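You operate a simulated robot arm through the tools that you are given. There is no shell and no other tool.

Carry out the task below with a simulated robot arm. There is one attempt and no reset: what you move stays moved.

## Task
Fill the blue flask with cordial to its line and close it up.
Fine: stopper in, its cup on top; the jug goes back where it stood; nothing is spilt. Set down upright: clear jug.

Only the result counts: the job must be done as asked and must still hold three seconds after the hand-in. Knocking over, shifting, dropping, spilling or breaking anything else fails it. Lids that push on must go on centred and level and be pressed home; caps that screw on are set level and turned clockwise until they are tight.

## Robot
A 7-joint arm with a two-finger gripper, fixed in place. Base frame: the origin is on the floor under the middle of its stand, x ahead of it, y to its left, z up; the work surface is at about z = 900. Units: mm, rad, N and s.
With the tool pointing down near the work surface it reaches from about 340 to 720 mm from the base axis. Its first joint turns from -1.152 to 1.152 rad. Payload 2.45 kg.
Tool frame: the origin (TCP) lies between the finger pads and is the grasp point; the fingertips stand 26 mm ahead of it; z points along the fingers, y is the line along which they close. The gripper opens to 96 mm; its body begins 69 mm behind the TCP.
Orientation is that of the tool frame in the base frame, as [roll, pitch, yaw] about the fixed x, y, z axes, in that order (R = Rz(yaw) Ry(pitch) Rx(roll)). With the fingers straight down and closing along the base's y, the tool's x points along the base's -x, its y along +y and its z along -z.

## Interface
- The arm moves only by the tool step_arm. Its argument "motion" is a list of rows, each an object of numbers (a shift or turn left out is 0, a gripper value left out holds the last): "rx", "ry", "rz": the turn, a rotation vector about the tool's x, y, z in rad; "tx", "ty", "tz": the shift along the tool's x, y, z in mm; "claw": the gripper command, from -1 (fully open) to 1 (shut), values between in proportion. In form: [{"rx": .., "ry": .., "rz": .., "tx": .., "ty": .., "tz": .., "claw": ..}, ...]. A call has 1 to 20 rows; each row shifts and turns the commanded pose from where the row before left it, along the tool's axes as they then stand. Rows are played at 5 a second. More than 50 mm and 0.15 rad between two rows, or a gripper value outside its range, and nothing of the call is played. A pose out of reach is approached as far as the arm can. The call stops where the force on the tool passes 40 N (or 10 N more than at its start, if that is more) or the arm is blocked; 0.2 s more then pass. Each finger travels about 50 mm/s and halts on what it meets, pressing with about 35 N; the grip force reading is that of the motor and also rises with nothing between the fingers. The clock runs only during rows and for 0.2 s after the last one: add rows that do not move to give the fingers time. The reply holds the time, the measured pose of the TCP, the force on the tool along the base axes, the opening and the grip force, in the units named above and with some noise, with the torque about the TCP (base axes, N m) and any sound that the robot's microphone picked up.
- Cameras (640 x 400 px; columns grow to the right, rows downward): "scene" is fixed at [174.6, -401.3, 1422.9]; the picture's right is [0.67, -0.74, 0.00], its down [-0.44, -0.40, -0.80] and it looks along [0.60, 0.54, -0.60] (base axes); focal length 214 px, centre (320, 200). "wrist" rides on the gripper at [82, 3, -98] in the tool frame; the picture's right is [-0.04, 1.00, 0.00], its down [-0.73, -0.03, -0.68] and it looks along [-0.68, -0.03, 0.73] (tool axes); focal length 256 px, centre (320, 200).
- capture(camera): a new picture of that camera. The clock stands still meanwhile.
- point_at(camera, pixels): for up to 12 pixels [column, row] of the newest picture of that camera ("zoom" is the newest enlarged one), the place [x, y, z] in the base frame of the surface seen there, good to about 3 mm. The clock stands still meanwhile.
- close_up(camera, box): a new picture of the part [left, top, right, bottom] of that camera's present view, enlarged. The clock stands still meanwhile.
- sign_off(): hands the job in; it is judged then, once.

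Leave the gripper open and the arm clear of the work at the hand-in unless told otherwise.

The tools are called after "Request:" by a JSON object that holds its "fn" and its "kwargs". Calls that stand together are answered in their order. step_arm: Moves the arm, as the interface text tells. Its arguments: {"type":"object","properties":{"motion":{"type":"array","items":{"type":"object","properties":{"rx":{"type":"number"},"ry":{"type":"number"},"rz":{"type":"number"},"tx":{"type":"number"},"ty":{"type":"number"},"tz":{"type":"number"},"claw":{"type":"number"}}}}},"required":["motion"]} The other tools are called the same way: capture (camera) takes a picture; point_at (camera, pixels) gives the place of the surface under pixels of a picture; close_up (camera, box) takes an enlarged picture of a part of a camera's view; sign_off () hands the job in.

At the start:

```text
time_s: 0.0
tool_pos: [338.5, 143.7, 1370.5]
ee_rot: [3.139, 0.002, -3.141]
force: [0.0, -0.2, 0.1]
moment: [0.02, 0.0, 0.02]
opening: 95.9
grip_force: 0.0
```

scene: 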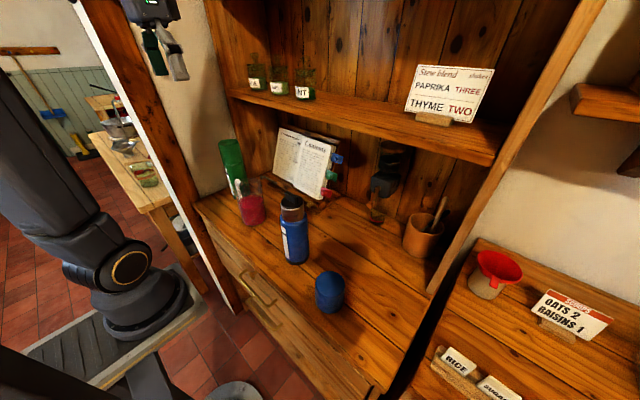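
wrist: 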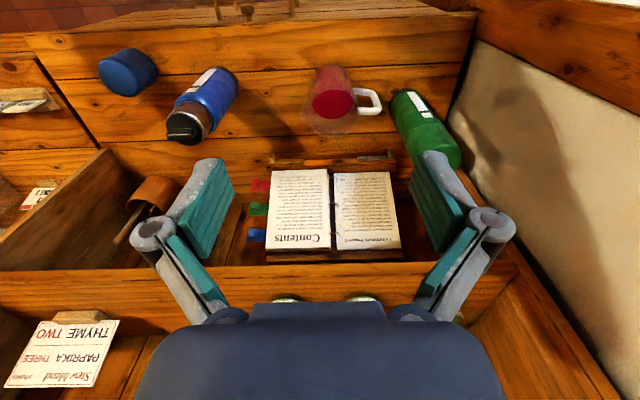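

I see the blue flask near scene pixel (293,228), a blue cup at (330,292), a clear jug with red cordial at (250,205), and a green flask at (232,165). I'll look closer at each of them.

Request:
{"fn": "close_up", "kwargs": {"camera": "scene", "box": [200, 130, 360, 330]}}

Request:
{"fn": "close_up", "kwargs": {"camera": "wrist", "box": [80, 30, 480, 280]}}

Request:
{"fn": "close_up", "kwargs": {"camera": "scene", "box": [265, 170, 345, 320]}}

```text
2.00 times, centred on (280, 230) of scene
```

zoom: 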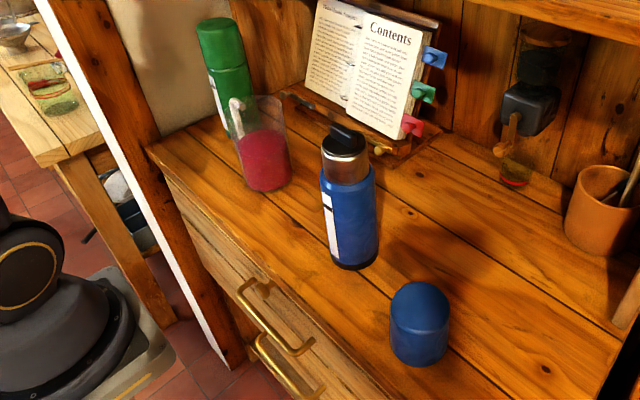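

```text
1.60 times, centred on (280, 155) of wrist
```

zoom: 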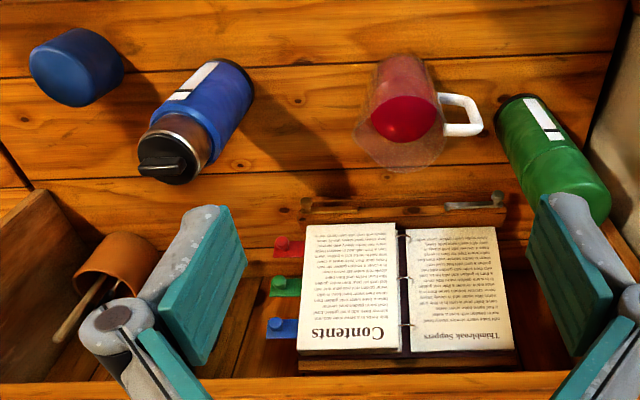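

```text
2.67 times, centred on (305, 245) of scene
```

zoom: 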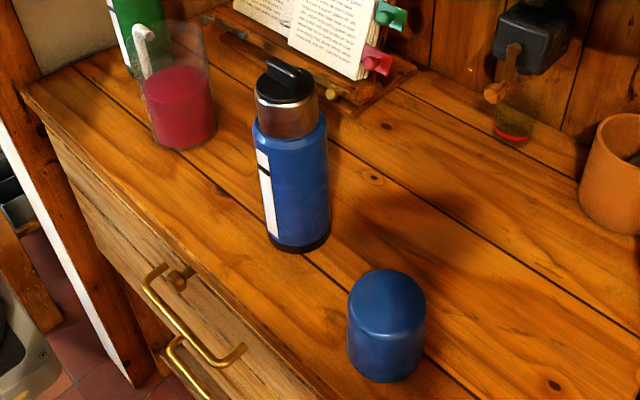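

The flask has its stopper in with a black bar handle on top. I'll zoom in on the stopper, label and line, the cup, the jug and the book.

Request:
{"fn": "close_up", "kwargs": {"camera": "scene", "box": [270, 185, 320, 270]}}

Request:
{"fn": "close_up", "kwargs": {"camera": "scene", "box": [225, 165, 275, 235]}}

Request:
{"fn": "close_up", "kwargs": {"camera": "scene", "box": [355, 140, 455, 265]}}

Request:
{"fn": "close_up", "kwargs": {"camera": "wrist", "box": [140, 50, 260, 160]}}

Request:
{"fn": "close_up", "kwargs": {"camera": "wrist", "box": [280, 50, 480, 180]}}

```text
4.71 times, centred on (295, 228) of scene
```

zoom: 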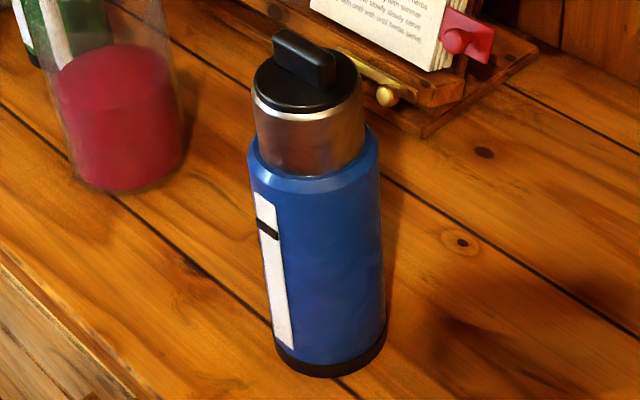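

```text
5.71 times, centred on (250, 200) of scene
```

zoom: 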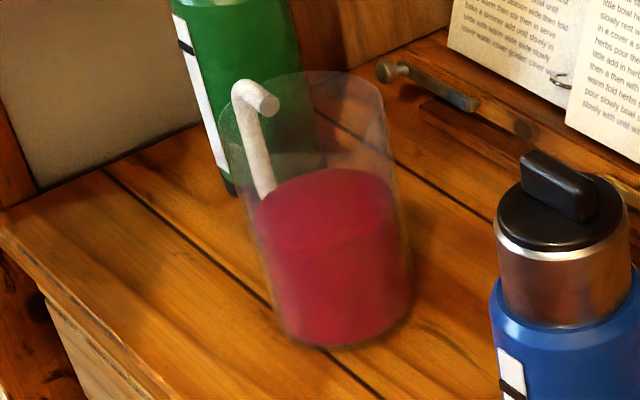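

```text
3.20 times, centred on (405, 202) of scene
```

zoom: 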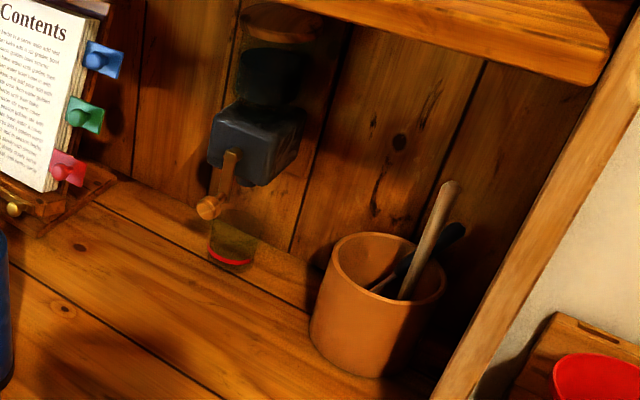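

```text
3.64 times, centred on (200, 105) of wrist
```

zoom: 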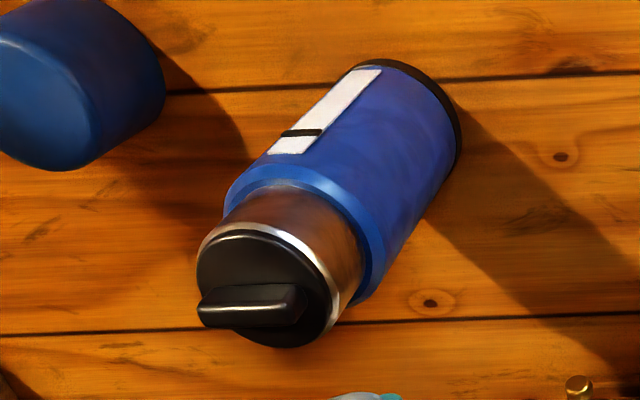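

```text
3.08 times, centred on (380, 115) of wrist
```

zoom: 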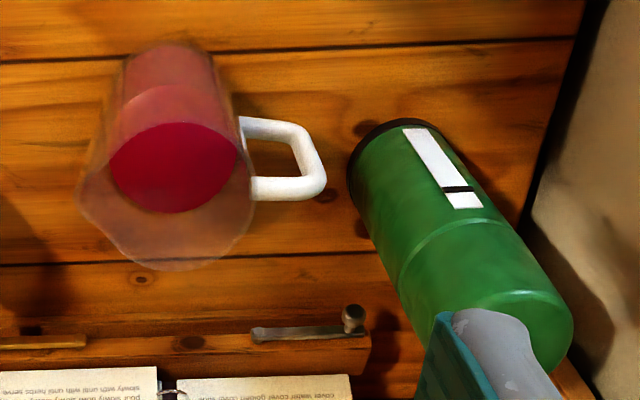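

I'll measure positions. In the scene picture: flask stopper (294,200), flask base, cup (330,285), jug. In the wrist picture: the jug rim, handle, cup and flask.

Request:
{"fn": "capture", "kwargs": {"camera": "scene"}}

Request:
{"fn": "capture", "kwargs": {"camera": "wrist"}}

Request:
{"fn": "point_at", "kwargs": {"camera": "scene", "pixels": [[292, 200], [294, 225], [297, 262], [330, 280], [330, 308], [250, 220], [250, 200], [243, 185], [260, 182], [232, 160], [374, 215], [385, 180]]}}

Request:
{"fn": "point_at", "kwargs": {"camera": "wrist", "pixels": [[186, 130], [205, 98], [222, 78], [128, 72], [328, 100], [370, 90], [378, 100], [370, 112], [305, 115], [425, 130], [330, 130], [260, 180]]}}

```text
taken
```

scene: 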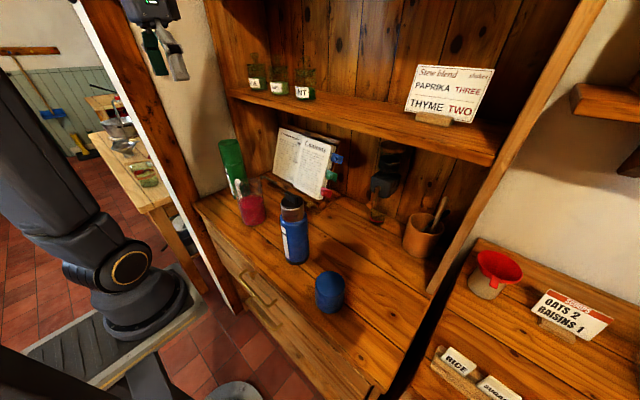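

```text
taken
```

wrist: 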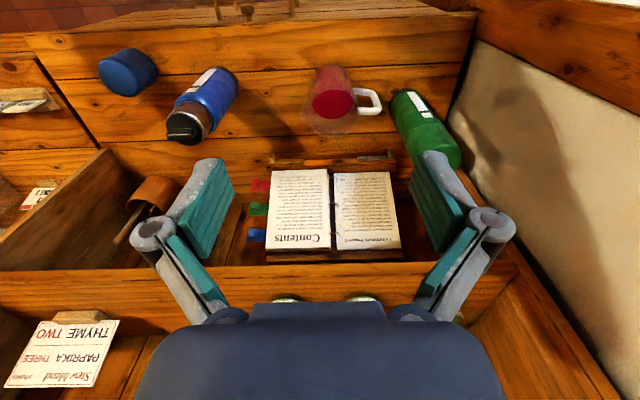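

```text
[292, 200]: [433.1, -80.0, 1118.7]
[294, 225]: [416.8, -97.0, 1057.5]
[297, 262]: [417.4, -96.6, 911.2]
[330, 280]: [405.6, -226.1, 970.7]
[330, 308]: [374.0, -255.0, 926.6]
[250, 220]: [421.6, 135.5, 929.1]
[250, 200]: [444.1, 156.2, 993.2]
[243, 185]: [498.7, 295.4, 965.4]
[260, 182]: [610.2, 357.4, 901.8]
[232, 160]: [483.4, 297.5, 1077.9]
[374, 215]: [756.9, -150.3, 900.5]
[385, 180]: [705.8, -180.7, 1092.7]
```

```text
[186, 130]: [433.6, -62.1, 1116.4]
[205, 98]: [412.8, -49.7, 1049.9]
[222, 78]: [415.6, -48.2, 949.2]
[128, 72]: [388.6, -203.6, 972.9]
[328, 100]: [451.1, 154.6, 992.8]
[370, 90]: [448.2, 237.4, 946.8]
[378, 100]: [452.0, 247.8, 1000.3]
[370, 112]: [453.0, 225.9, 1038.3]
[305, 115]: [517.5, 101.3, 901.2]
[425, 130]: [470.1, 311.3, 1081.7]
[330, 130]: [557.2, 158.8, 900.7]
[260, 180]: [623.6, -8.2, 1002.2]
```

I'll measure the shelf edge, the cupboard sides and other obstacles in the scene picture.

Request:
{"fn": "point_at", "kwargs": {"camera": "scene", "pixels": [[235, 95], [330, 115], [420, 135], [490, 158], [200, 210], [240, 290], [370, 390], [425, 225], [425, 290], [305, 165], [270, 190], [320, 205]]}}

Request:
{"fn": "close_up", "kwargs": {"camera": "scene", "box": [400, 60, 640, 400]}}

Request:
{"fn": "close_up", "kwargs": {"camera": "scene", "box": [270, 120, 345, 200]}}

```text
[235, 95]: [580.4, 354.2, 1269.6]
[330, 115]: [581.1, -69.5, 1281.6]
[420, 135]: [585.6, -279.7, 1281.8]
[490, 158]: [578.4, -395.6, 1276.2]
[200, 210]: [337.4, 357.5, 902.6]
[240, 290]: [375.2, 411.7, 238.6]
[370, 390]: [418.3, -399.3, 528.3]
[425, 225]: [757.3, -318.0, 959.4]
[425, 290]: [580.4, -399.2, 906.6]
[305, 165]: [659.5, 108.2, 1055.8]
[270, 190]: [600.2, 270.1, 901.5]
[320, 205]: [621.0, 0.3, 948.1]
```

```text
1.18 times, centred on (520, 230) of scene
```

zoom: 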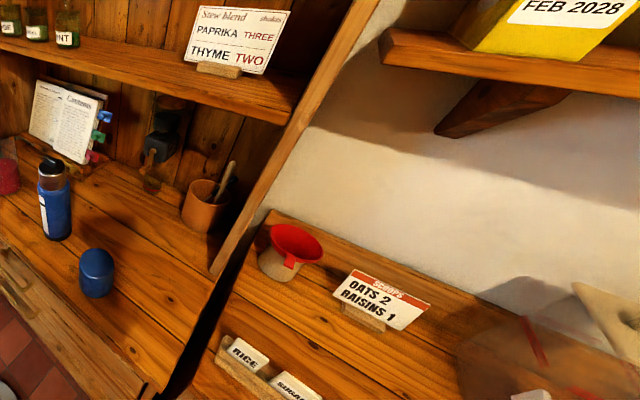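

```text
5.00 times, centred on (308, 160) of scene
```

zoom: 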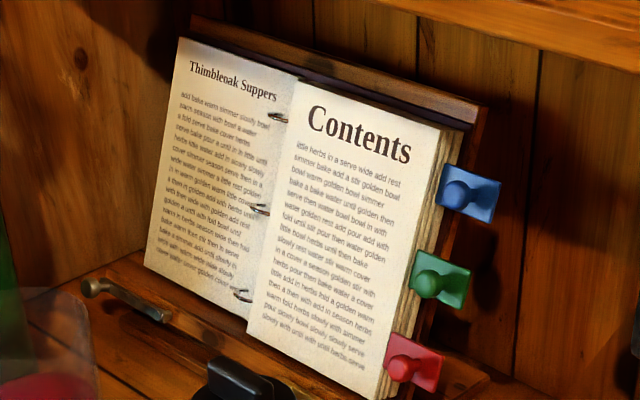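

The shelf front is at x≈578, z≈1275, so there is clearance over x≈430. I'll move the hand to the right, above and in front of the flask, to look at it closely.

Request:
{"fn": "step_arm", "kwargs": {"motion": [{"ty": -40, "claw": -1}, {"ty": -45}, {"ty": -45}, {"ty": -45}, {"ty": -38}, {"tz": 40}, {"tz": 40}, {"tz": 20}, {}]}}

Request:
{"fn": "capture", "kwargs": {"camera": "wrist"}}

Request:
{"fn": "close_up", "kwargs": {"camera": "wrist", "box": [230, 80, 410, 200]}}

```text
time_s: 2.0
tool_pos: [339.5, -67.7, 1271.6]
ee_rot: [3.14, 0.001, -3.141]
force: [0.4, 0.9, -0.7]
moment: [0.02, 0.03, 0.01]
opening: 95.8
grip_force: 0.0
```

```text
taken
```

wrist: 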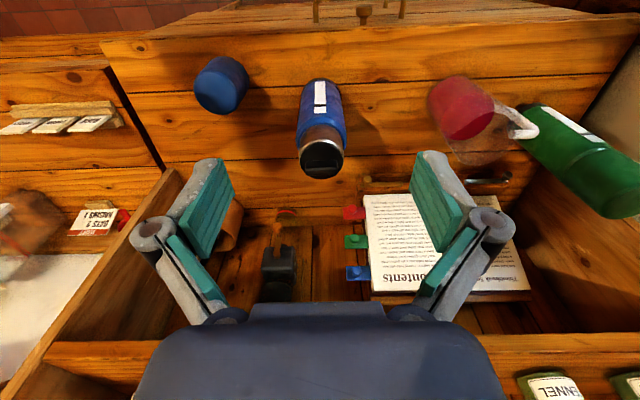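

```text
3.33 times, centred on (320, 140) of wrist
```

zoom: 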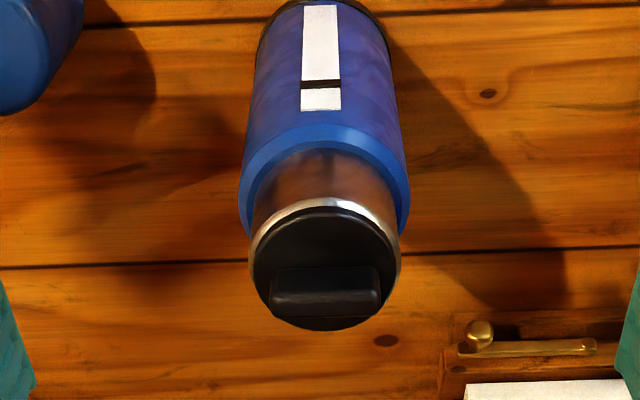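

The stopper's bar runs along the base y direction (zoom (275–380, 270–315)). I'll measure points on the stopper, neck and mark.

Request:
{"fn": "point_at", "kwargs": {"camera": "zoom", "pixels": [[325, 285], [275, 285], [377, 285], [325, 308], [325, 240], [258, 250], [393, 250], [325, 325], [325, 212], [320, 84], [320, 30], [240, 205]]}}

Request:
{"fn": "point_at", "kwargs": {"camera": "wrist", "pixels": [[322, 158], [322, 166], [303, 150], [342, 150], [298, 130], [346, 130], [221, 80], [200, 85], [243, 80], [221, 105], [221, 62], [320, 85]]}}

```text
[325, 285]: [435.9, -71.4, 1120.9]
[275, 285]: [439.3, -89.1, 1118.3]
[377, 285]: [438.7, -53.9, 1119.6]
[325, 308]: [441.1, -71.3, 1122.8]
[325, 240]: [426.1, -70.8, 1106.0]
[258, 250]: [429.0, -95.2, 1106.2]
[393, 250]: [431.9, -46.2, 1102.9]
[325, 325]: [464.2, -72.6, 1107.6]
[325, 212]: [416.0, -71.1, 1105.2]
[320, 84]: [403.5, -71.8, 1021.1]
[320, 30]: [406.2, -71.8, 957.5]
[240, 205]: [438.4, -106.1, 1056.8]
```

```text
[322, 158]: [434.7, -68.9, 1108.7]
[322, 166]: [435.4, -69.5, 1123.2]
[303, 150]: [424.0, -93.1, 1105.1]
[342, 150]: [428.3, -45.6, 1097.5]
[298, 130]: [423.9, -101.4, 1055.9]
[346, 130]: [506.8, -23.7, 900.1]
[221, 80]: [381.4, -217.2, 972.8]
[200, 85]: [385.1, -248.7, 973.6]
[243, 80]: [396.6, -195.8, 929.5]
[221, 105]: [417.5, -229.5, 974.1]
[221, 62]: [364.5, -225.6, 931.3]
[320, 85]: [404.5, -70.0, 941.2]
```

Flask centre ≈ (440, -71), body radius about 36, stopper plate at z≈1106, bar top at z≈1122, mark at z≈1021. Next I'll move over to inspect the jug more closely.

Request:
{"fn": "step_arm", "kwargs": {"motion": [{"ty": 45}, {"ty": 45}, {"ty": 45}, {"ty": 45}, {"ty": 45}, {"tz": 40}, {"tz": 40}, {}]}}

Request:
{"fn": "capture", "kwargs": {"camera": "wrist"}}

Request:
{"fn": "close_up", "kwargs": {"camera": "wrist", "box": [220, 60, 460, 220]}}

Request:
{"fn": "point_at", "kwargs": {"camera": "scene", "pixels": [[125, 265], [130, 310], [50, 200], [100, 330], [150, 10], [40, 350]]}}

```text
time_s: 3.8
tool_pos: [339.1, 156.8, 1191.0]
ee_rot: [3.139, 0.0, -3.141]
force: [-1.1, 0.5, -0.1]
moment: [0.01, 0.0, 0.01]
opening: 96.0
grip_force: 0.1
```

```text
taken
```

wrist: 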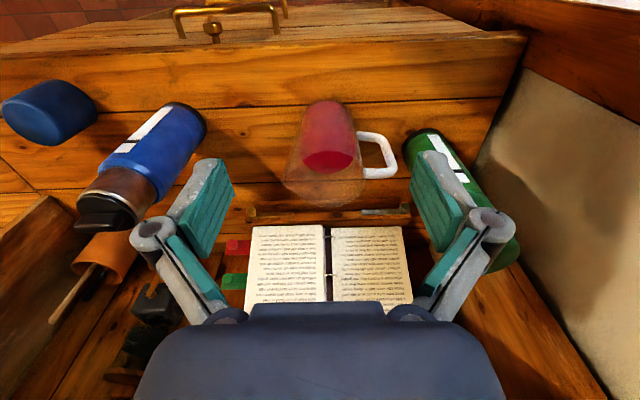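

```text
2.50 times, centred on (340, 140) of wrist
```

zoom: 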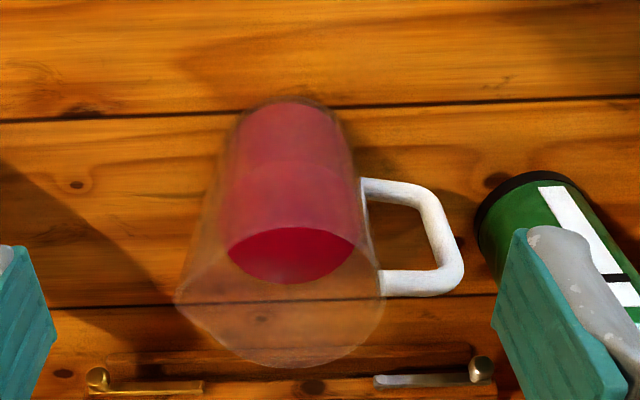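

```text
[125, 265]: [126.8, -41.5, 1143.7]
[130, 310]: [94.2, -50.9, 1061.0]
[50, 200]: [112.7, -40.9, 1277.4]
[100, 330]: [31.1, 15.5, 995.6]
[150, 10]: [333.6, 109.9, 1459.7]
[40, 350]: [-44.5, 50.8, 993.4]
```

The jug is clear. The spout bulges on the left (-y, zoom (180,300)) and the handle is on the right (+y). I'll measure the handle and the liquid surface edges.

Request:
{"fn": "point_at", "kwargs": {"camera": "zoom", "pixels": [[385, 284], [420, 283], [455, 275], [440, 235], [430, 200], [400, 190], [370, 188], [232, 252], [353, 245], [292, 280], [292, 232], [292, 150]]}}

Request:
{"fn": "close_up", "kwargs": {"camera": "wrist", "box": [270, 90, 410, 215]}}

Request:
{"fn": "close_up", "kwargs": {"camera": "scene", "box": [225, 165, 275, 235]}}

```text
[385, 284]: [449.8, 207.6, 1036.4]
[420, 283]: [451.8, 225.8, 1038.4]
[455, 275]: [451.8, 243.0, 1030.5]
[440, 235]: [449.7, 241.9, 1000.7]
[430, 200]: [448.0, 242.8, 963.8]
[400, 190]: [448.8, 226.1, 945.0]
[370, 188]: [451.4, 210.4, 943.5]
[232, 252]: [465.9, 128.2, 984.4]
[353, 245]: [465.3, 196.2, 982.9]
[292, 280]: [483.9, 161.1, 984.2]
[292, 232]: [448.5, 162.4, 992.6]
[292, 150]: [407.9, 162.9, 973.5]
```

```text
3.20 times, centred on (340, 152) of wrist
```

zoom: 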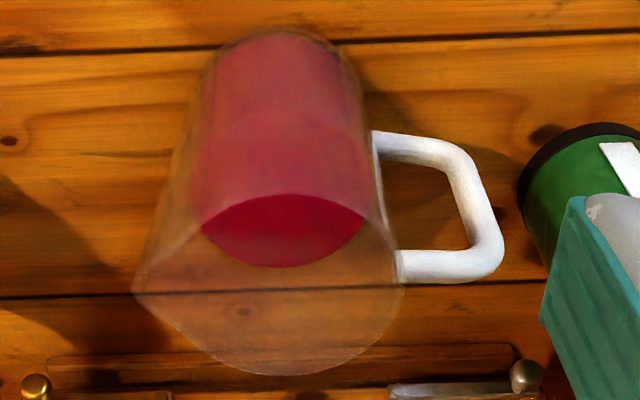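

```text
5.71 times, centred on (250, 200) of scene
```

zoom: 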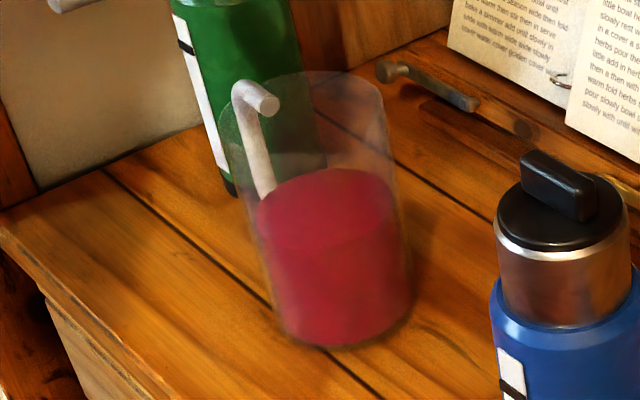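

The jug is about 87 mm across with its centre near (448,162) and its rim near z 1050. The spout tip faces -y and the handle +y. First the stopper: I'll rise, go above the flask at (440,-71), and turn the tool a quarter turn so the fingers close across the bar, along x.

Request:
{"fn": "step_arm", "kwargs": {"motion": [{"tz": -40}, {"ty": -46, "tx": -20}, {"ty": -46, "tx": -20}, {"ty": -46, "tx": -20}, {"ty": -46, "tx": -20}, {"ty": -44, "tx": -21}, {"rz": 0.15}, {"rz": 0.15}, {"rz": 0.15}, {"rz": 0.15}, {"rz": 0.15}, {"rz": 0.15}, {"rz": 0.15}, {"rz": 0.15}, {"rz": 0.15}, {"rz": 0.15}, {"rz": 0.0708}, {}]}}

Request:
{"fn": "capture", "kwargs": {"camera": "wrist"}}

Request:
{"fn": "capture", "kwargs": {"camera": "scene"}}

```text
refused: row 2 steps farther than a row can; nothing moved
```

```text
taken
```

wrist: 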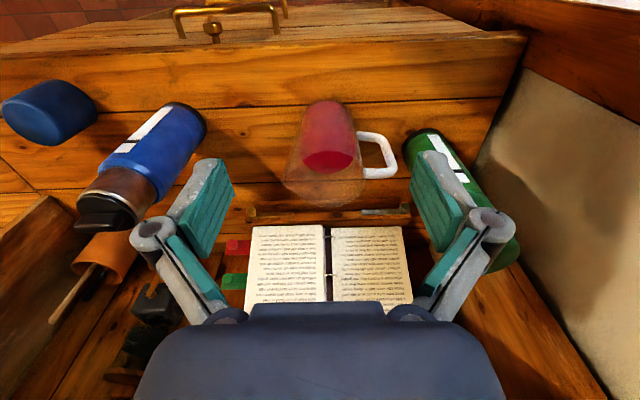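

```text
taken
```

scene: 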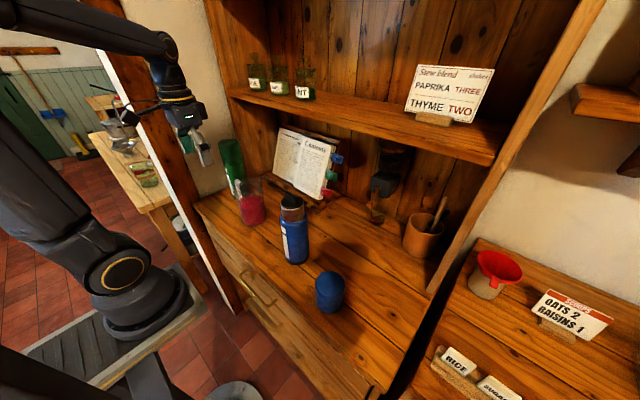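

The call was refused because the combined shift in a row was just over 50 mm. I'll send the same path with smaller rows.

Request:
{"fn": "step_arm", "kwargs": {"motion": [{"tz": -40}, {"ty": -40, "tx": -16}, {"ty": -40, "tx": -17}, {"ty": -40, "tx": -17}, {"ty": -40, "tx": -17}, {"ty": -40, "tx": -17}, {"ty": -28, "tx": -17}, {"rz": 0.149}, {"rz": 0.149}, {"rz": 0.149}, {"rz": 0.149}, {"rz": 0.149}, {"rz": 0.149}, {"rz": 0.149}, {"rz": 0.149}, {"rz": 0.149}, {"rz": 0.149}, {"rz": 0.0808}, {}]}}

Request:
{"fn": "capture", "kwargs": {"camera": "wrist"}}

Request:
{"fn": "capture", "kwargs": {"camera": "scene"}}

```text
time_s: 7.8
tool_pos: [440.9, -72.1, 1232.2]
ee_rot: [3.141, -0.002, 1.565]
force: [-0.4, 0.1, -0.7]
moment: [0.03, -0.02, -0.01]
opening: 96.1
grip_force: 0.0
```

```text
taken
```

wrist: 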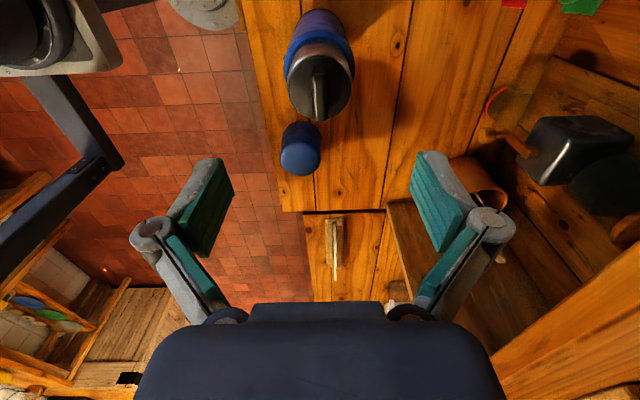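

```text
taken
```

scene: 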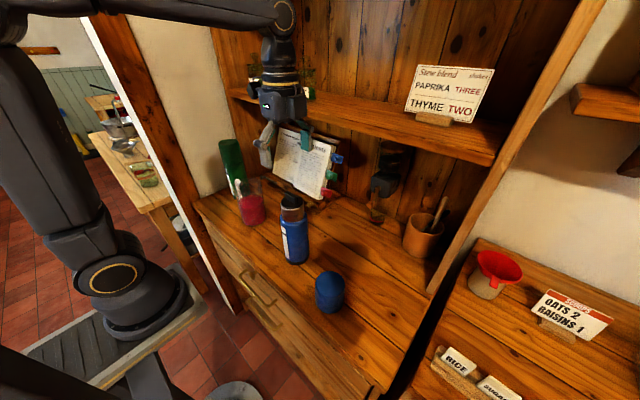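

The fingers now straddle along x, and the bar at wrist (318,95) is upright in the picture, roughly centred. I'll refine its position before going down.

Request:
{"fn": "close_up", "kwargs": {"camera": "wrist", "box": [260, 0, 380, 190]}}

Request:
{"fn": "point_at", "kwargs": {"camera": "wrist", "pixels": [[318, 90], [318, 110], [318, 78], [291, 92], [348, 92], [313, 100], [323, 100], [318, 118], [300, 80], [336, 80], [300, 150], [300, 128]]}}

```text
2.11 times, centred on (320, 95) of wrist
```

zoom: 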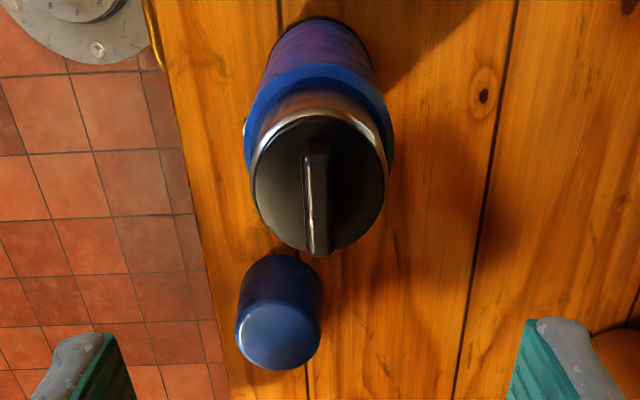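

```text
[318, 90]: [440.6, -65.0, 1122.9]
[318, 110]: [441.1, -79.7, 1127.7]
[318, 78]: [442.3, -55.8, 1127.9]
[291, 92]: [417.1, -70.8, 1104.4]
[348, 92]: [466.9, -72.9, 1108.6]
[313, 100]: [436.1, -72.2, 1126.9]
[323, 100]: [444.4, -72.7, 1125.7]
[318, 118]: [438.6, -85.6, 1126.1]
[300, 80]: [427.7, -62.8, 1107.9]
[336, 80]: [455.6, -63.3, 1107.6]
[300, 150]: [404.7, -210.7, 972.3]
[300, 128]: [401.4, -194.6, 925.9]
```

The bar top is at z≈1126 and the plate at z≈1107, centred near (441,-72). I'll lower so the fingertips stay just above the plate (TCP z≈1136).

Request:
{"fn": "step_arm", "kwargs": {"motion": [{"tz": 40}, {"tz": 35}, {"tz": 15}, {"tz": 6}, {}]}}

Request:
{"fn": "capture", "kwargs": {"camera": "wrist"}}

Request:
{"fn": "close_up", "kwargs": {"camera": "scene", "box": [240, 110, 350, 220]}}

```text
time_s: 9.0
tool_pos: [439.9, -70.9, 1134.2]
ee_rot: [3.142, -0.002, 1.569]
force: [-0.2, -0.2, 0.1]
moment: [0.05, -0.04, -0.01]
opening: 96.0
grip_force: 0.0
```

```text
taken
```

wrist: 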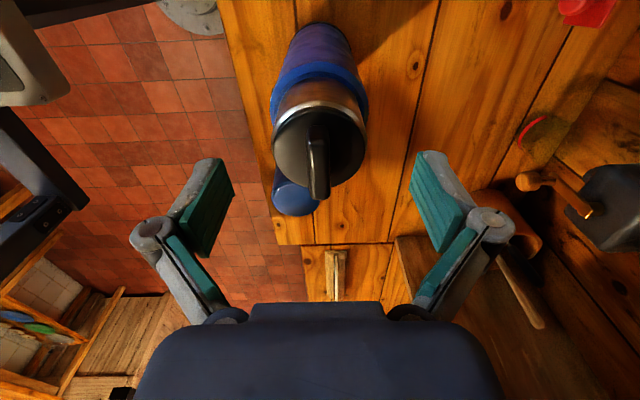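

```text
3.64 times, centred on (295, 165) of scene
```

zoom: 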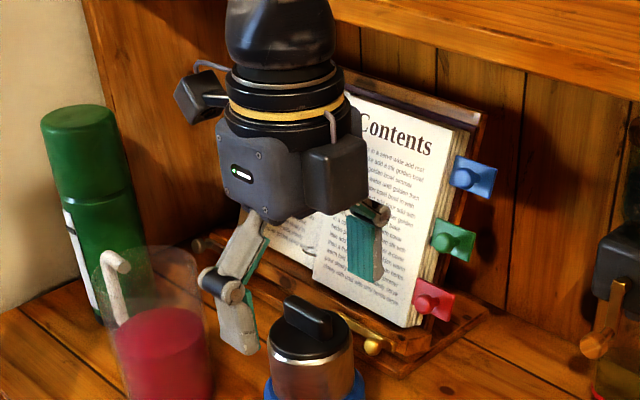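

The bar is centred between the fingers. I'll close on it.

Request:
{"fn": "step_arm", "kwargs": {"motion": [{"claw": 1}, {}, {}, {}, {}, {}, {}]}}

Request:
{"fn": "capture", "kwargs": {"camera": "wrist"}}

Request:
{"fn": "close_up", "kwargs": {"camera": "scene", "box": [250, 150, 340, 270]}}

```text
time_s: 10.6
tool_pos: [441.5, -70.2, 1135.0]
ee_rot: [3.141, -0.002, 1.568]
force: [0.1, 0.0, 0.0]
moment: [0.02, -0.03, -0.01]
opening: 10.9
grip_force: 35.1
```

```text
taken
```

wrist: 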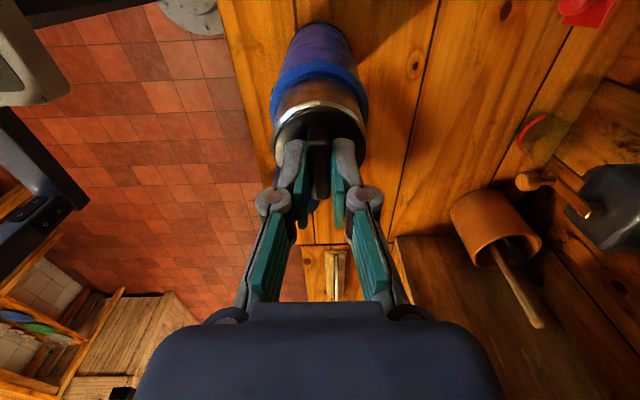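

```text
3.33 times, centred on (295, 210) of scene
```

zoom: 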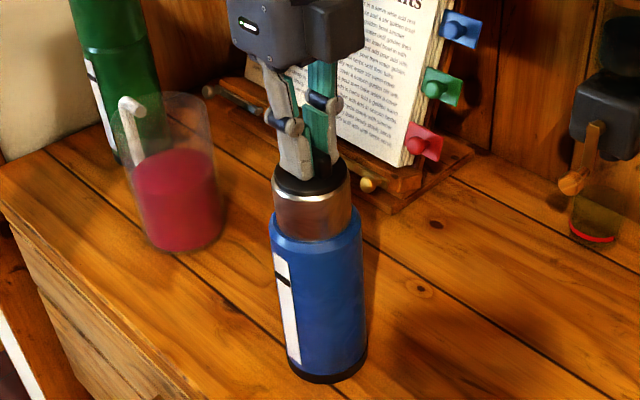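

The bar is gripped (opening 10.9 mm). I'll turn gently anticlockwise (negative rz) and watch the torque.

Request:
{"fn": "step_arm", "kwargs": {"motion": [{"rz": -0.08}, {"rz": -0.08}, {"rz": -0.08}, {"rz": -0.08}]}}

Request:
{"fn": "close_up", "kwargs": {"camera": "scene", "box": [250, 150, 340, 270]}}

```text
time_s: 11.6
tool_pos: [440.0, -72.6, 1135.1]
ee_rot: [3.14, -0.002, 1.892]
force: [-0.7, 0.2, -0.8]
moment: [-0.01, 0.03, 0.02]
opening: 10.7
grip_force: 34.8
```

```text
3.33 times, centred on (295, 210) of scene
```

zoom: 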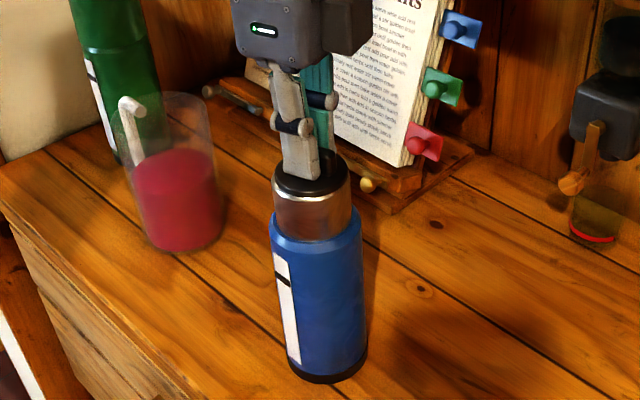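

The flask stayed still and the torque is tiny. I'll turn further and see whether the stopper rises.

Request:
{"fn": "step_arm", "kwargs": {"motion": [{"rz": -0.12}, {"rz": -0.12}, {"rz": -0.12}, {"rz": -0.12}, {"rz": -0.12}, {"rz": -0.12}, {"rz": -0.12}, {"rz": -0.12}, {"rz": -0.12}, {}]}}

Request:
{"fn": "close_up", "kwargs": {"camera": "scene", "box": [265, 180, 325, 240]}}

Request:
{"fn": "capture", "kwargs": {"camera": "wrist"}}

```text
time_s: 13.8
tool_pos: [440.4, -70.8, 1135.0]
ee_rot: [3.14, 0.0, 2.973]
force: [0.0, -0.3, -0.2]
moment: [-0.05, 0.0, 0.01]
opening: 11.2
grip_force: 34.4
```

```text
6.67 times, centred on (295, 210) of scene
```

zoom: 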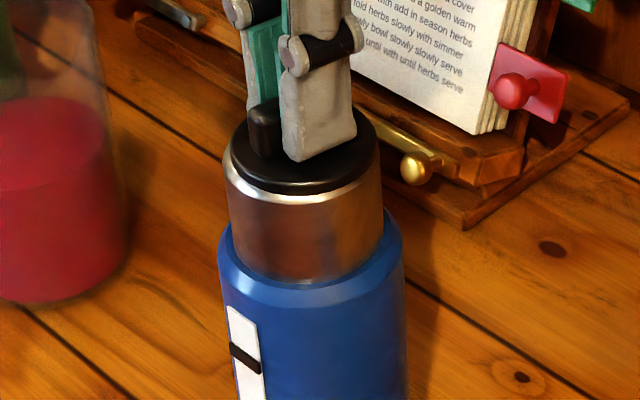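

```text
taken
```

wrist: 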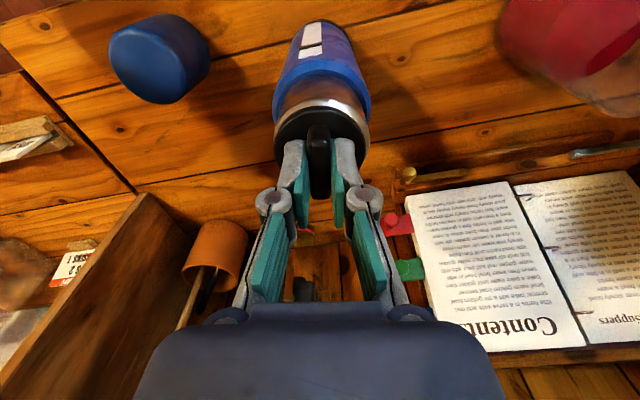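

The stopper turns freely with no visible rise and the flask stays still. I'll try a gentle lift of a few millimetres and read the force.

Request:
{"fn": "step_arm", "kwargs": {"motion": [{"tz": -1.5}, {"tz": -1.5}, {}]}}

Request:
{"fn": "close_up", "kwargs": {"camera": "scene", "box": [265, 180, 325, 280]}}

```text
time_s: 14.6
tool_pos: [439.8, -71.4, 1137.5]
ee_rot: [3.14, 0.003, 2.97]
force: [0.1, 0.2, -0.4]
moment: [-0.01, -0.02, 0.01]
opening: 10.6
grip_force: 35.3
```

```text
4.00 times, centred on (295, 230) of scene
```

zoom: 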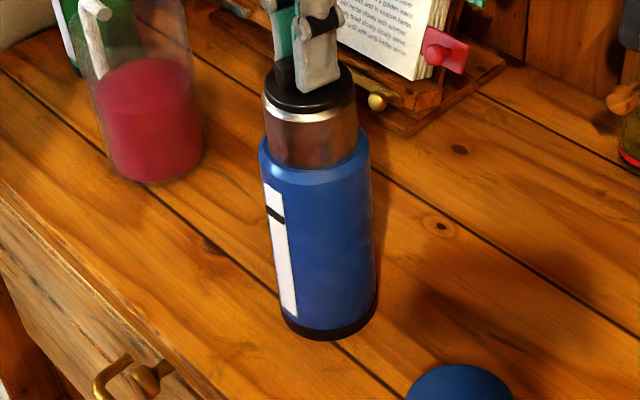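

There is almost no force, so the stopper seems to come freely. I'll lift a bit more and check that the flask stays put.

Request:
{"fn": "step_arm", "kwargs": {"motion": [{"tz": -3}, {"tz": -4}, {}]}}

Request:
{"fn": "close_up", "kwargs": {"camera": "scene", "box": [265, 180, 325, 280]}}

```text
time_s: 15.4
tool_pos: [439.0, -70.5, 1145.1]
ee_rot: [3.138, 0.0, 2.969]
force: [-0.1, -0.4, -1.2]
moment: [0.0, 0.0, 0.0]
opening: 10.8
grip_force: 34.8
```

```text
4.00 times, centred on (295, 230) of scene
```

zoom: 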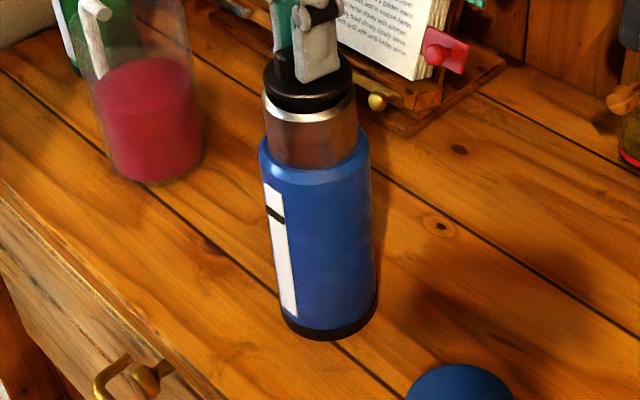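

The stopper is coming out and the flask hasn't moved. I'll lift it clear and check the plug's shape.

Request:
{"fn": "step_arm", "kwargs": {"motion": [{"tz": -10}, {"tz": -15}, {"tz": -20}, {"tz": -20}, {}]}}

Request:
{"fn": "close_up", "kwargs": {"camera": "scene", "box": [255, 150, 345, 280]}}

Request:
{"fn": "capture", "kwargs": {"camera": "wrist"}}

```text
time_s: 16.6
tool_pos: [441.9, -71.1, 1209.2]
ee_rot: [3.139, 0.0, 2.97]
force: [-0.2, 0.3, -0.7]
moment: [0.03, 0.01, 0.01]
opening: 10.9
grip_force: 35.4
```

```text
3.08 times, centred on (300, 215) of scene
```

zoom: 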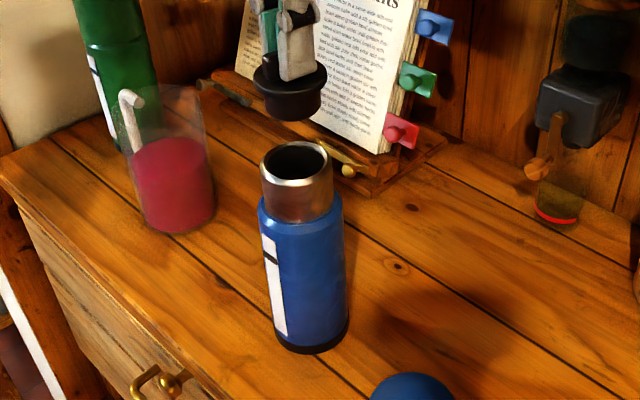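

```text
taken
```

wrist: 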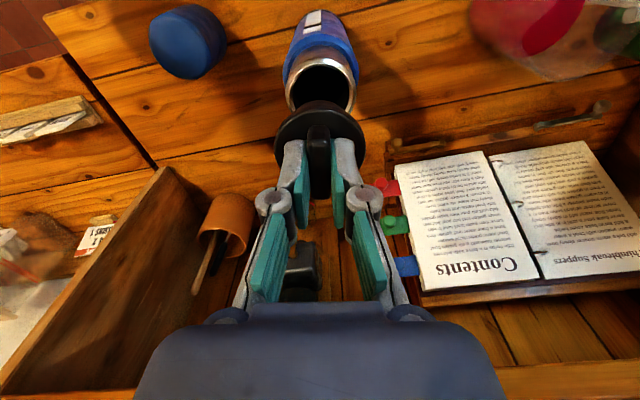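

The stopper is out: a plate with a short plug. I'll measure the plug bottom and the flask mouth.

Request:
{"fn": "point_at", "kwargs": {"camera": "zoom", "pixels": [[292, 117], [292, 105], [292, 92], [268, 85], [296, 185], [270, 165], [325, 165], [296, 145], [296, 160]]}}

Request:
{"fn": "close_up", "kwargs": {"camera": "wrist", "box": [270, 0, 380, 120]}}

```text
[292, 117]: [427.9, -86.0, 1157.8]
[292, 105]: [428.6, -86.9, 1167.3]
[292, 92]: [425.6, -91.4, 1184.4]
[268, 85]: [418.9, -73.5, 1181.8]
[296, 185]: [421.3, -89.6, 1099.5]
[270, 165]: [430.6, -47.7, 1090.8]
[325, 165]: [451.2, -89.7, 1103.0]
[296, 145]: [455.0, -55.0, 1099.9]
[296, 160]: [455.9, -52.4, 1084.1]
```

```text
3.33 times, centred on (325, 60) of wrist
```

zoom: 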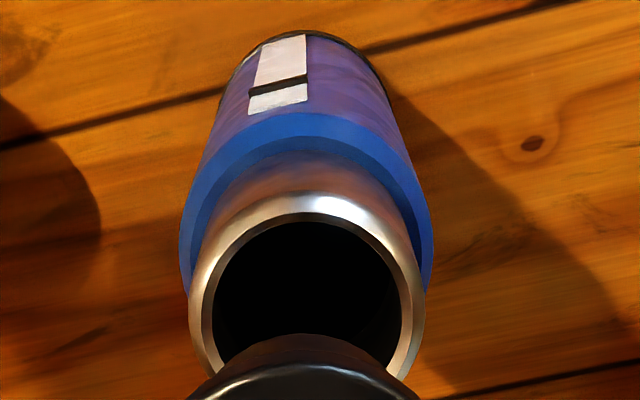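

The plug bottom is 53 mm below the TCP and the flask rim is at z≈1102. I'll carry the stopper to a free spot at about (450,-320), right of the cup.

Request:
{"fn": "step_arm", "kwargs": {"motion": [{"tx": -8.6, "ty": -40.6}, {"tx": -8.6, "ty": -40.6}, {"tx": -8.6, "ty": -40.6}, {"tx": -8.6, "ty": -40.6}, {"tx": -8.6, "ty": -40.6}, {"tx": -8.6, "ty": -40.6}, {}]}}

Request:
{"fn": "capture", "kwargs": {"camera": "wrist"}}

Request:
{"fn": "capture", "kwargs": {"camera": "scene"}}

```text
time_s: 18.2
tool_pos: [451.2, -319.8, 1208.3]
ee_rot: [3.139, 0.0, 2.971]
force: [0.3, 0.7, -0.2]
moment: [-0.02, 0.03, 0.03]
opening: 10.9
grip_force: 35.1
```

```text
taken
```

wrist: 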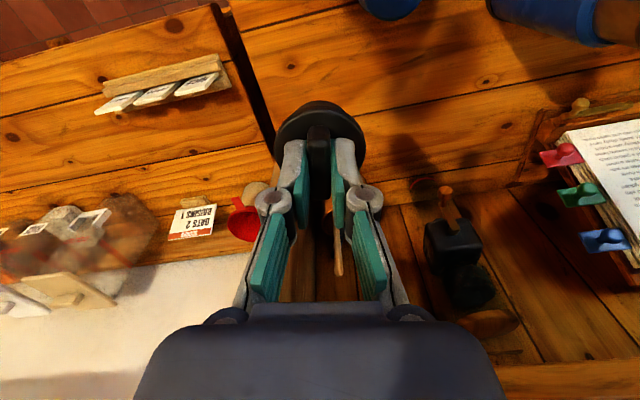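

```text
taken
```

scene: 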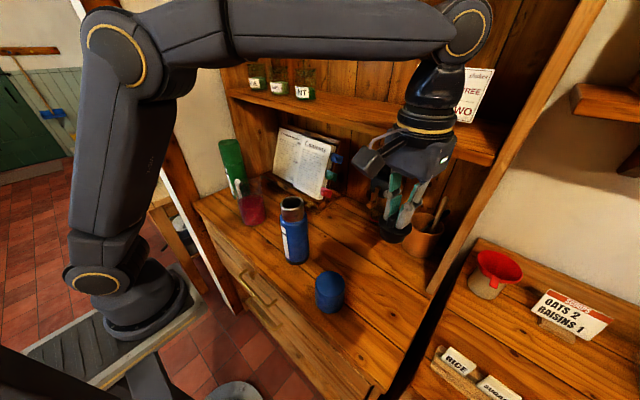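

It is over a bare part of the counter. I'll lower it in steps.

Request:
{"fn": "step_arm", "kwargs": {"motion": [{"tz": 45}, {"tz": 45}, {"tz": 45}, {"tz": 45}, {"tz": 45}, {"tz": 15}, {}]}}

Request:
{"fn": "close_up", "kwargs": {"camera": "scene", "box": [310, 220, 430, 340]}}

```text
time_s: 19.8
tool_pos: [450.3, -321.9, 968.3]
ee_rot: [3.139, -0.001, 2.97]
force: [0.8, 0.5, -0.5]
moment: [-0.01, 0.03, -0.05]
opening: 10.7
grip_force: 35.3
```

```text
3.33 times, centred on (370, 280) of scene
```

zoom: 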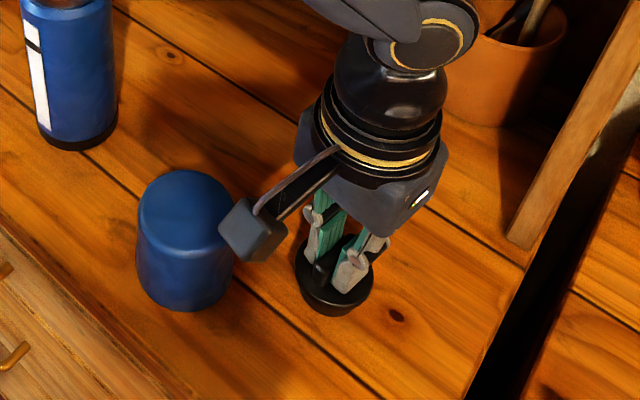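

About 15 mm remains. I'll lower in small steps until contact shows.

Request:
{"fn": "step_arm", "kwargs": {"motion": [{"tz": 5}, {"tz": 3}, {"tz": 2}, {}]}}

Request:
{"fn": "close_up", "kwargs": {"camera": "scene", "box": [340, 260, 410, 340]}}

```text
time_s: 20.8
tool_pos: [449.7, -320.8, 959.0]
ee_rot: [3.14, 0.0, 2.97]
force: [-0.6, -0.1, -0.4]
moment: [-0.02, -0.02, 0.0]
opening: 11.0
grip_force: 34.6
```

```text
5.00 times, centred on (375, 300) of scene
```

zoom: 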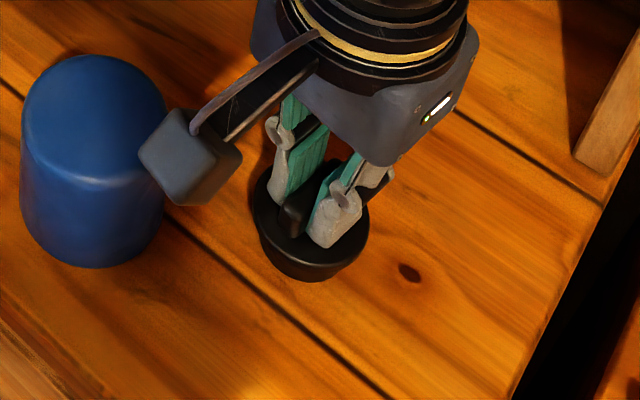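

Still no contact. I'll keep going in 1 mm steps.

Request:
{"fn": "step_arm", "kwargs": {"motion": [{"tz": 1.5}, {"tz": 1.5}, {"tz": 1}, {}]}}

Request:
{"fn": "step_arm", "kwargs": {"motion": [{"tz": 1}, {"tz": 1}, {}]}}

```text
time_s: 21.8
tool_pos: [450.9, -320.2, 956.5]
ee_rot: [3.141, 0.005, 2.97]
force: [0.1, 4.6, 30.0]
moment: [0.19, 0.07, -0.02]
opening: 11.0
grip_force: 35.1
```

```text
time_s: 22.6
tool_pos: [449.2, -320.3, 955.3]
ee_rot: [-3.138, 0.005, 2.972]
force: [4.5, 0.6, 32.9]
moment: [-0.04, -0.23, -0.02]
opening: 10.9
grip_force: 34.7
```

The stopper is on the counter (30 N upward force). I'll ease off slightly and open the fingers partway.

Request:
{"fn": "step_arm", "kwargs": {"motion": [{"tz": -1.5}, {}, {"claw": 0.2}, {}, {}, {}]}}

Request:
{"fn": "close_up", "kwargs": {"camera": "scene", "box": [340, 260, 410, 340]}}

```text
time_s: 24.0
tool_pos: [449.0, -320.2, 955.6]
ee_rot: [3.14, 0.0, 2.971]
force: [-0.3, -0.1, 3.0]
moment: [0.02, 0.0, 0.03]
opening: 38.7
grip_force: 0.0
```

```text
5.00 times, centred on (375, 300) of scene
```

zoom: 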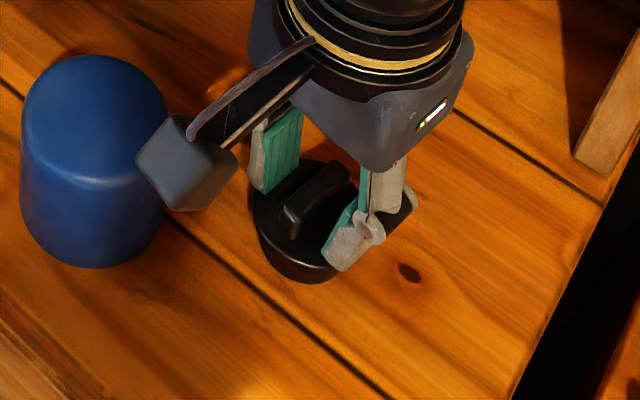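

The stopper stands upright and is released. I'll raise the hand straight up.

Request:
{"fn": "step_arm", "kwargs": {"motion": [{"tz": -10}, {"tz": -45}, {"tz": -45}, {"tz": -45}, {"tz": -45}, {"tz": -45}, {"tz": -45}, {}]}}

Request:
{"fn": "capture", "kwargs": {"camera": "scene"}}

```text
time_s: 25.8
tool_pos: [450.3, -320.5, 1234.5]
ee_rot: [3.138, 0.0, 2.971]
force: [-0.1, 0.2, 0.0]
moment: [0.01, 0.0, 0.01]
opening: 38.5
grip_force: 0.1
```

```text
taken
```

scene: 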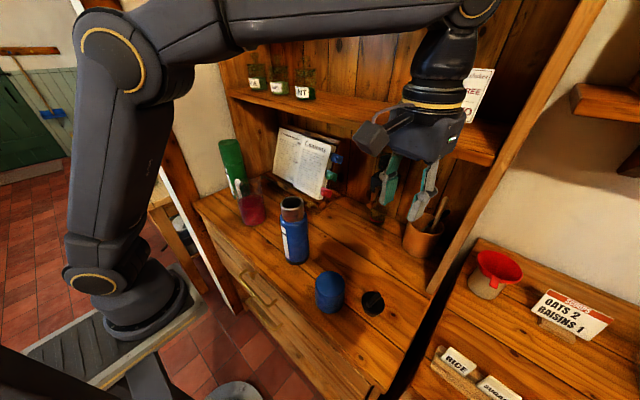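

The stopper stands at about (450,-320). I'll fly to above the jug at (448,162) and turn the tool so the fingers close along x, away from the handle and spout.

Request:
{"fn": "step_arm", "kwargs": {"motion": [{"tx": 7.62, "ty": 43.15, "claw": -1}, {"tx": 7.62, "ty": 43.15}, {"tx": 7.62, "ty": 43.15}, {"tx": 7.62, "ty": 43.15}, {"tx": 7.62, "ty": 43.15}, {"tx": 7.62, "ty": 43.15}, {"tx": 7.62, "ty": 43.15}, {"tx": 7.62, "ty": 43.15}, {"tx": 7.62, "ty": 43.15}, {"tx": 7.62, "ty": 43.15}, {"tx": 7.62, "ty": 43.15}, {}]}}

Request:
{"fn": "step_arm", "kwargs": {"motion": [{"rz": 0.14}, {"rz": 0.14}, {"rz": 0.14}, {"rz": 0.14}, {"rz": 0.14}, {"rz": 0.14}, {"rz": 0.14}, {"rz": 0.14}, {"rz": 0.14}, {"rz": 0.14}, {}]}}

Request:
{"fn": "capture", "kwargs": {"camera": "wrist"}}

Request:
{"fn": "capture", "kwargs": {"camera": "scene"}}

```text
time_s: 28.4
tool_pos: [446.2, 162.0, 1237.4]
ee_rot: [3.141, 0.001, 2.972]
force: [0.1, 0.9, 0.0]
moment: [0.0, 0.02, 0.0]
opening: 95.8
grip_force: 0.0
```

```text
time_s: 30.8
tool_pos: [447.1, 160.5, 1236.2]
ee_rot: [-3.141, -0.001, 1.569]
force: [-0.1, 0.3, -0.2]
moment: [0.0, 0.0, -0.02]
opening: 96.2
grip_force: 0.0
```

```text
taken
```

wrist: 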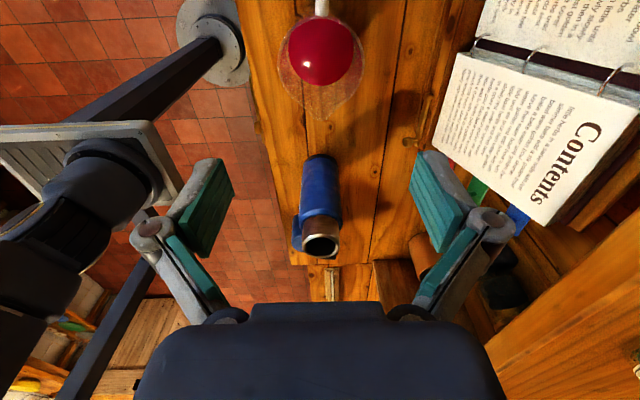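

```text
taken
```

scene: 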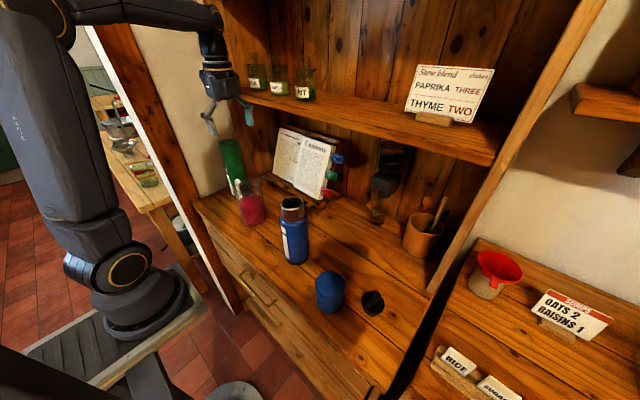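

The jug appears at wrist (320,60). I'll zoom in to measure its outline and the spout.

Request:
{"fn": "close_up", "kwargs": {"camera": "wrist", "box": [250, 0, 390, 130]}}

Request:
{"fn": "point_at", "kwargs": {"camera": "zoom", "pixels": [[320, 20], [335, 20], [350, 20], [320, 120], [235, 120], [418, 120], [325, 240], [345, 45], [300, 160]]}}

```text
3.08 times, centred on (320, 65) of wrist
```

zoom: 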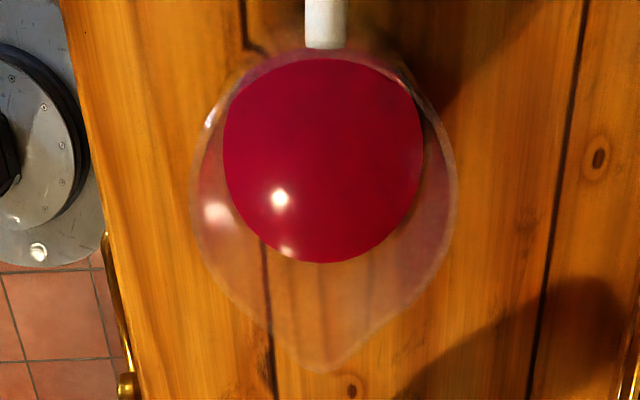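

```text
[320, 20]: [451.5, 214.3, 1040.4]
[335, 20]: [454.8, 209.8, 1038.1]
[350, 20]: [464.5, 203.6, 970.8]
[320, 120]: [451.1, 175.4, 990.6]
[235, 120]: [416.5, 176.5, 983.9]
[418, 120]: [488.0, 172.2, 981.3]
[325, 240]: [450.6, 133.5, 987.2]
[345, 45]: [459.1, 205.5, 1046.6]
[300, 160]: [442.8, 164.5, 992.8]
```

The rim centre is x≈448.2 with radius ≈43.4, and the spout tip is near (446,105). Before descending I want to look at the open finger shape, to see how deep the rim can sit between the links.

Request:
{"fn": "close_up", "kwargs": {"camera": "scene", "box": [180, 40, 290, 150]}}

Request:
{"fn": "point_at", "kwargs": {"camera": "wrist", "pixels": [[170, 205], [150, 232], [215, 170], [205, 215], [490, 225], [425, 165], [460, 225], [170, 265], [460, 265], [240, 315], [400, 315], [320, 320]]}}

```text
3.64 times, centred on (235, 95) of scene
```

zoom: 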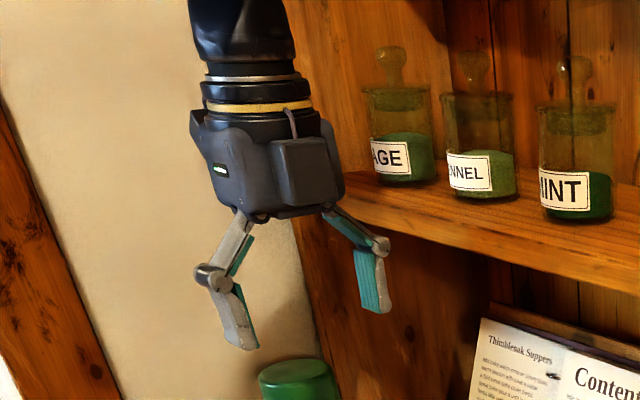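

```text
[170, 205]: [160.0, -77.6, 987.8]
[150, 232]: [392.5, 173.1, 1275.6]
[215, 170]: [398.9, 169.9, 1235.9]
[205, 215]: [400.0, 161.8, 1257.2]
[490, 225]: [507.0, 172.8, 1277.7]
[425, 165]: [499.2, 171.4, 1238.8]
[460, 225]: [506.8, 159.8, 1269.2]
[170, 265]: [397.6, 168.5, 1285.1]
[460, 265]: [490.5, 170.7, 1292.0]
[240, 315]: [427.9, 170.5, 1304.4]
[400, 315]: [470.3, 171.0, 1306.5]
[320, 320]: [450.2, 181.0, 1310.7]
```

The inner width stays about 96 mm up to roughly 35 mm behind the TCP, so gripping with TCP z≈1018 fits the rim. Before touching the jug, I'll rehearse the pour tilt with the empty gripper above the flask to check the arm can reach it.

Request:
{"fn": "step_arm", "kwargs": {"motion": [{"tx": -38}, {"tx": -38}, {"tx": -38}, {"tx": -38}, {"tx": -39}, {"tz": 20}, {"ry": 0.14}, {"ry": 0.14}, {"ry": 0.14}, {"ry": 0.14}, {"ry": 0.14}, {}]}}

Request:
{"fn": "capture", "kwargs": {"camera": "scene"}}

```text
time_s: 33.4
tool_pos: [448.0, -30.2, 1214.8]
ee_rot: [3.14, -0.704, 1.571]
force: [-0.6, 0.6, 0.5]
moment: [-0.01, -0.02, -0.03]
opening: 95.7
grip_force: 0.0
```

```text
taken
```

scene: 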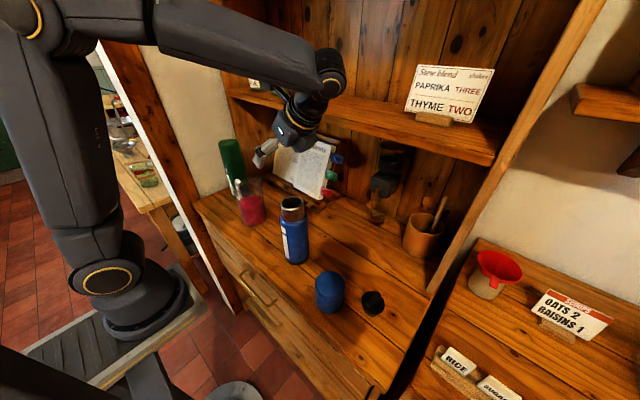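

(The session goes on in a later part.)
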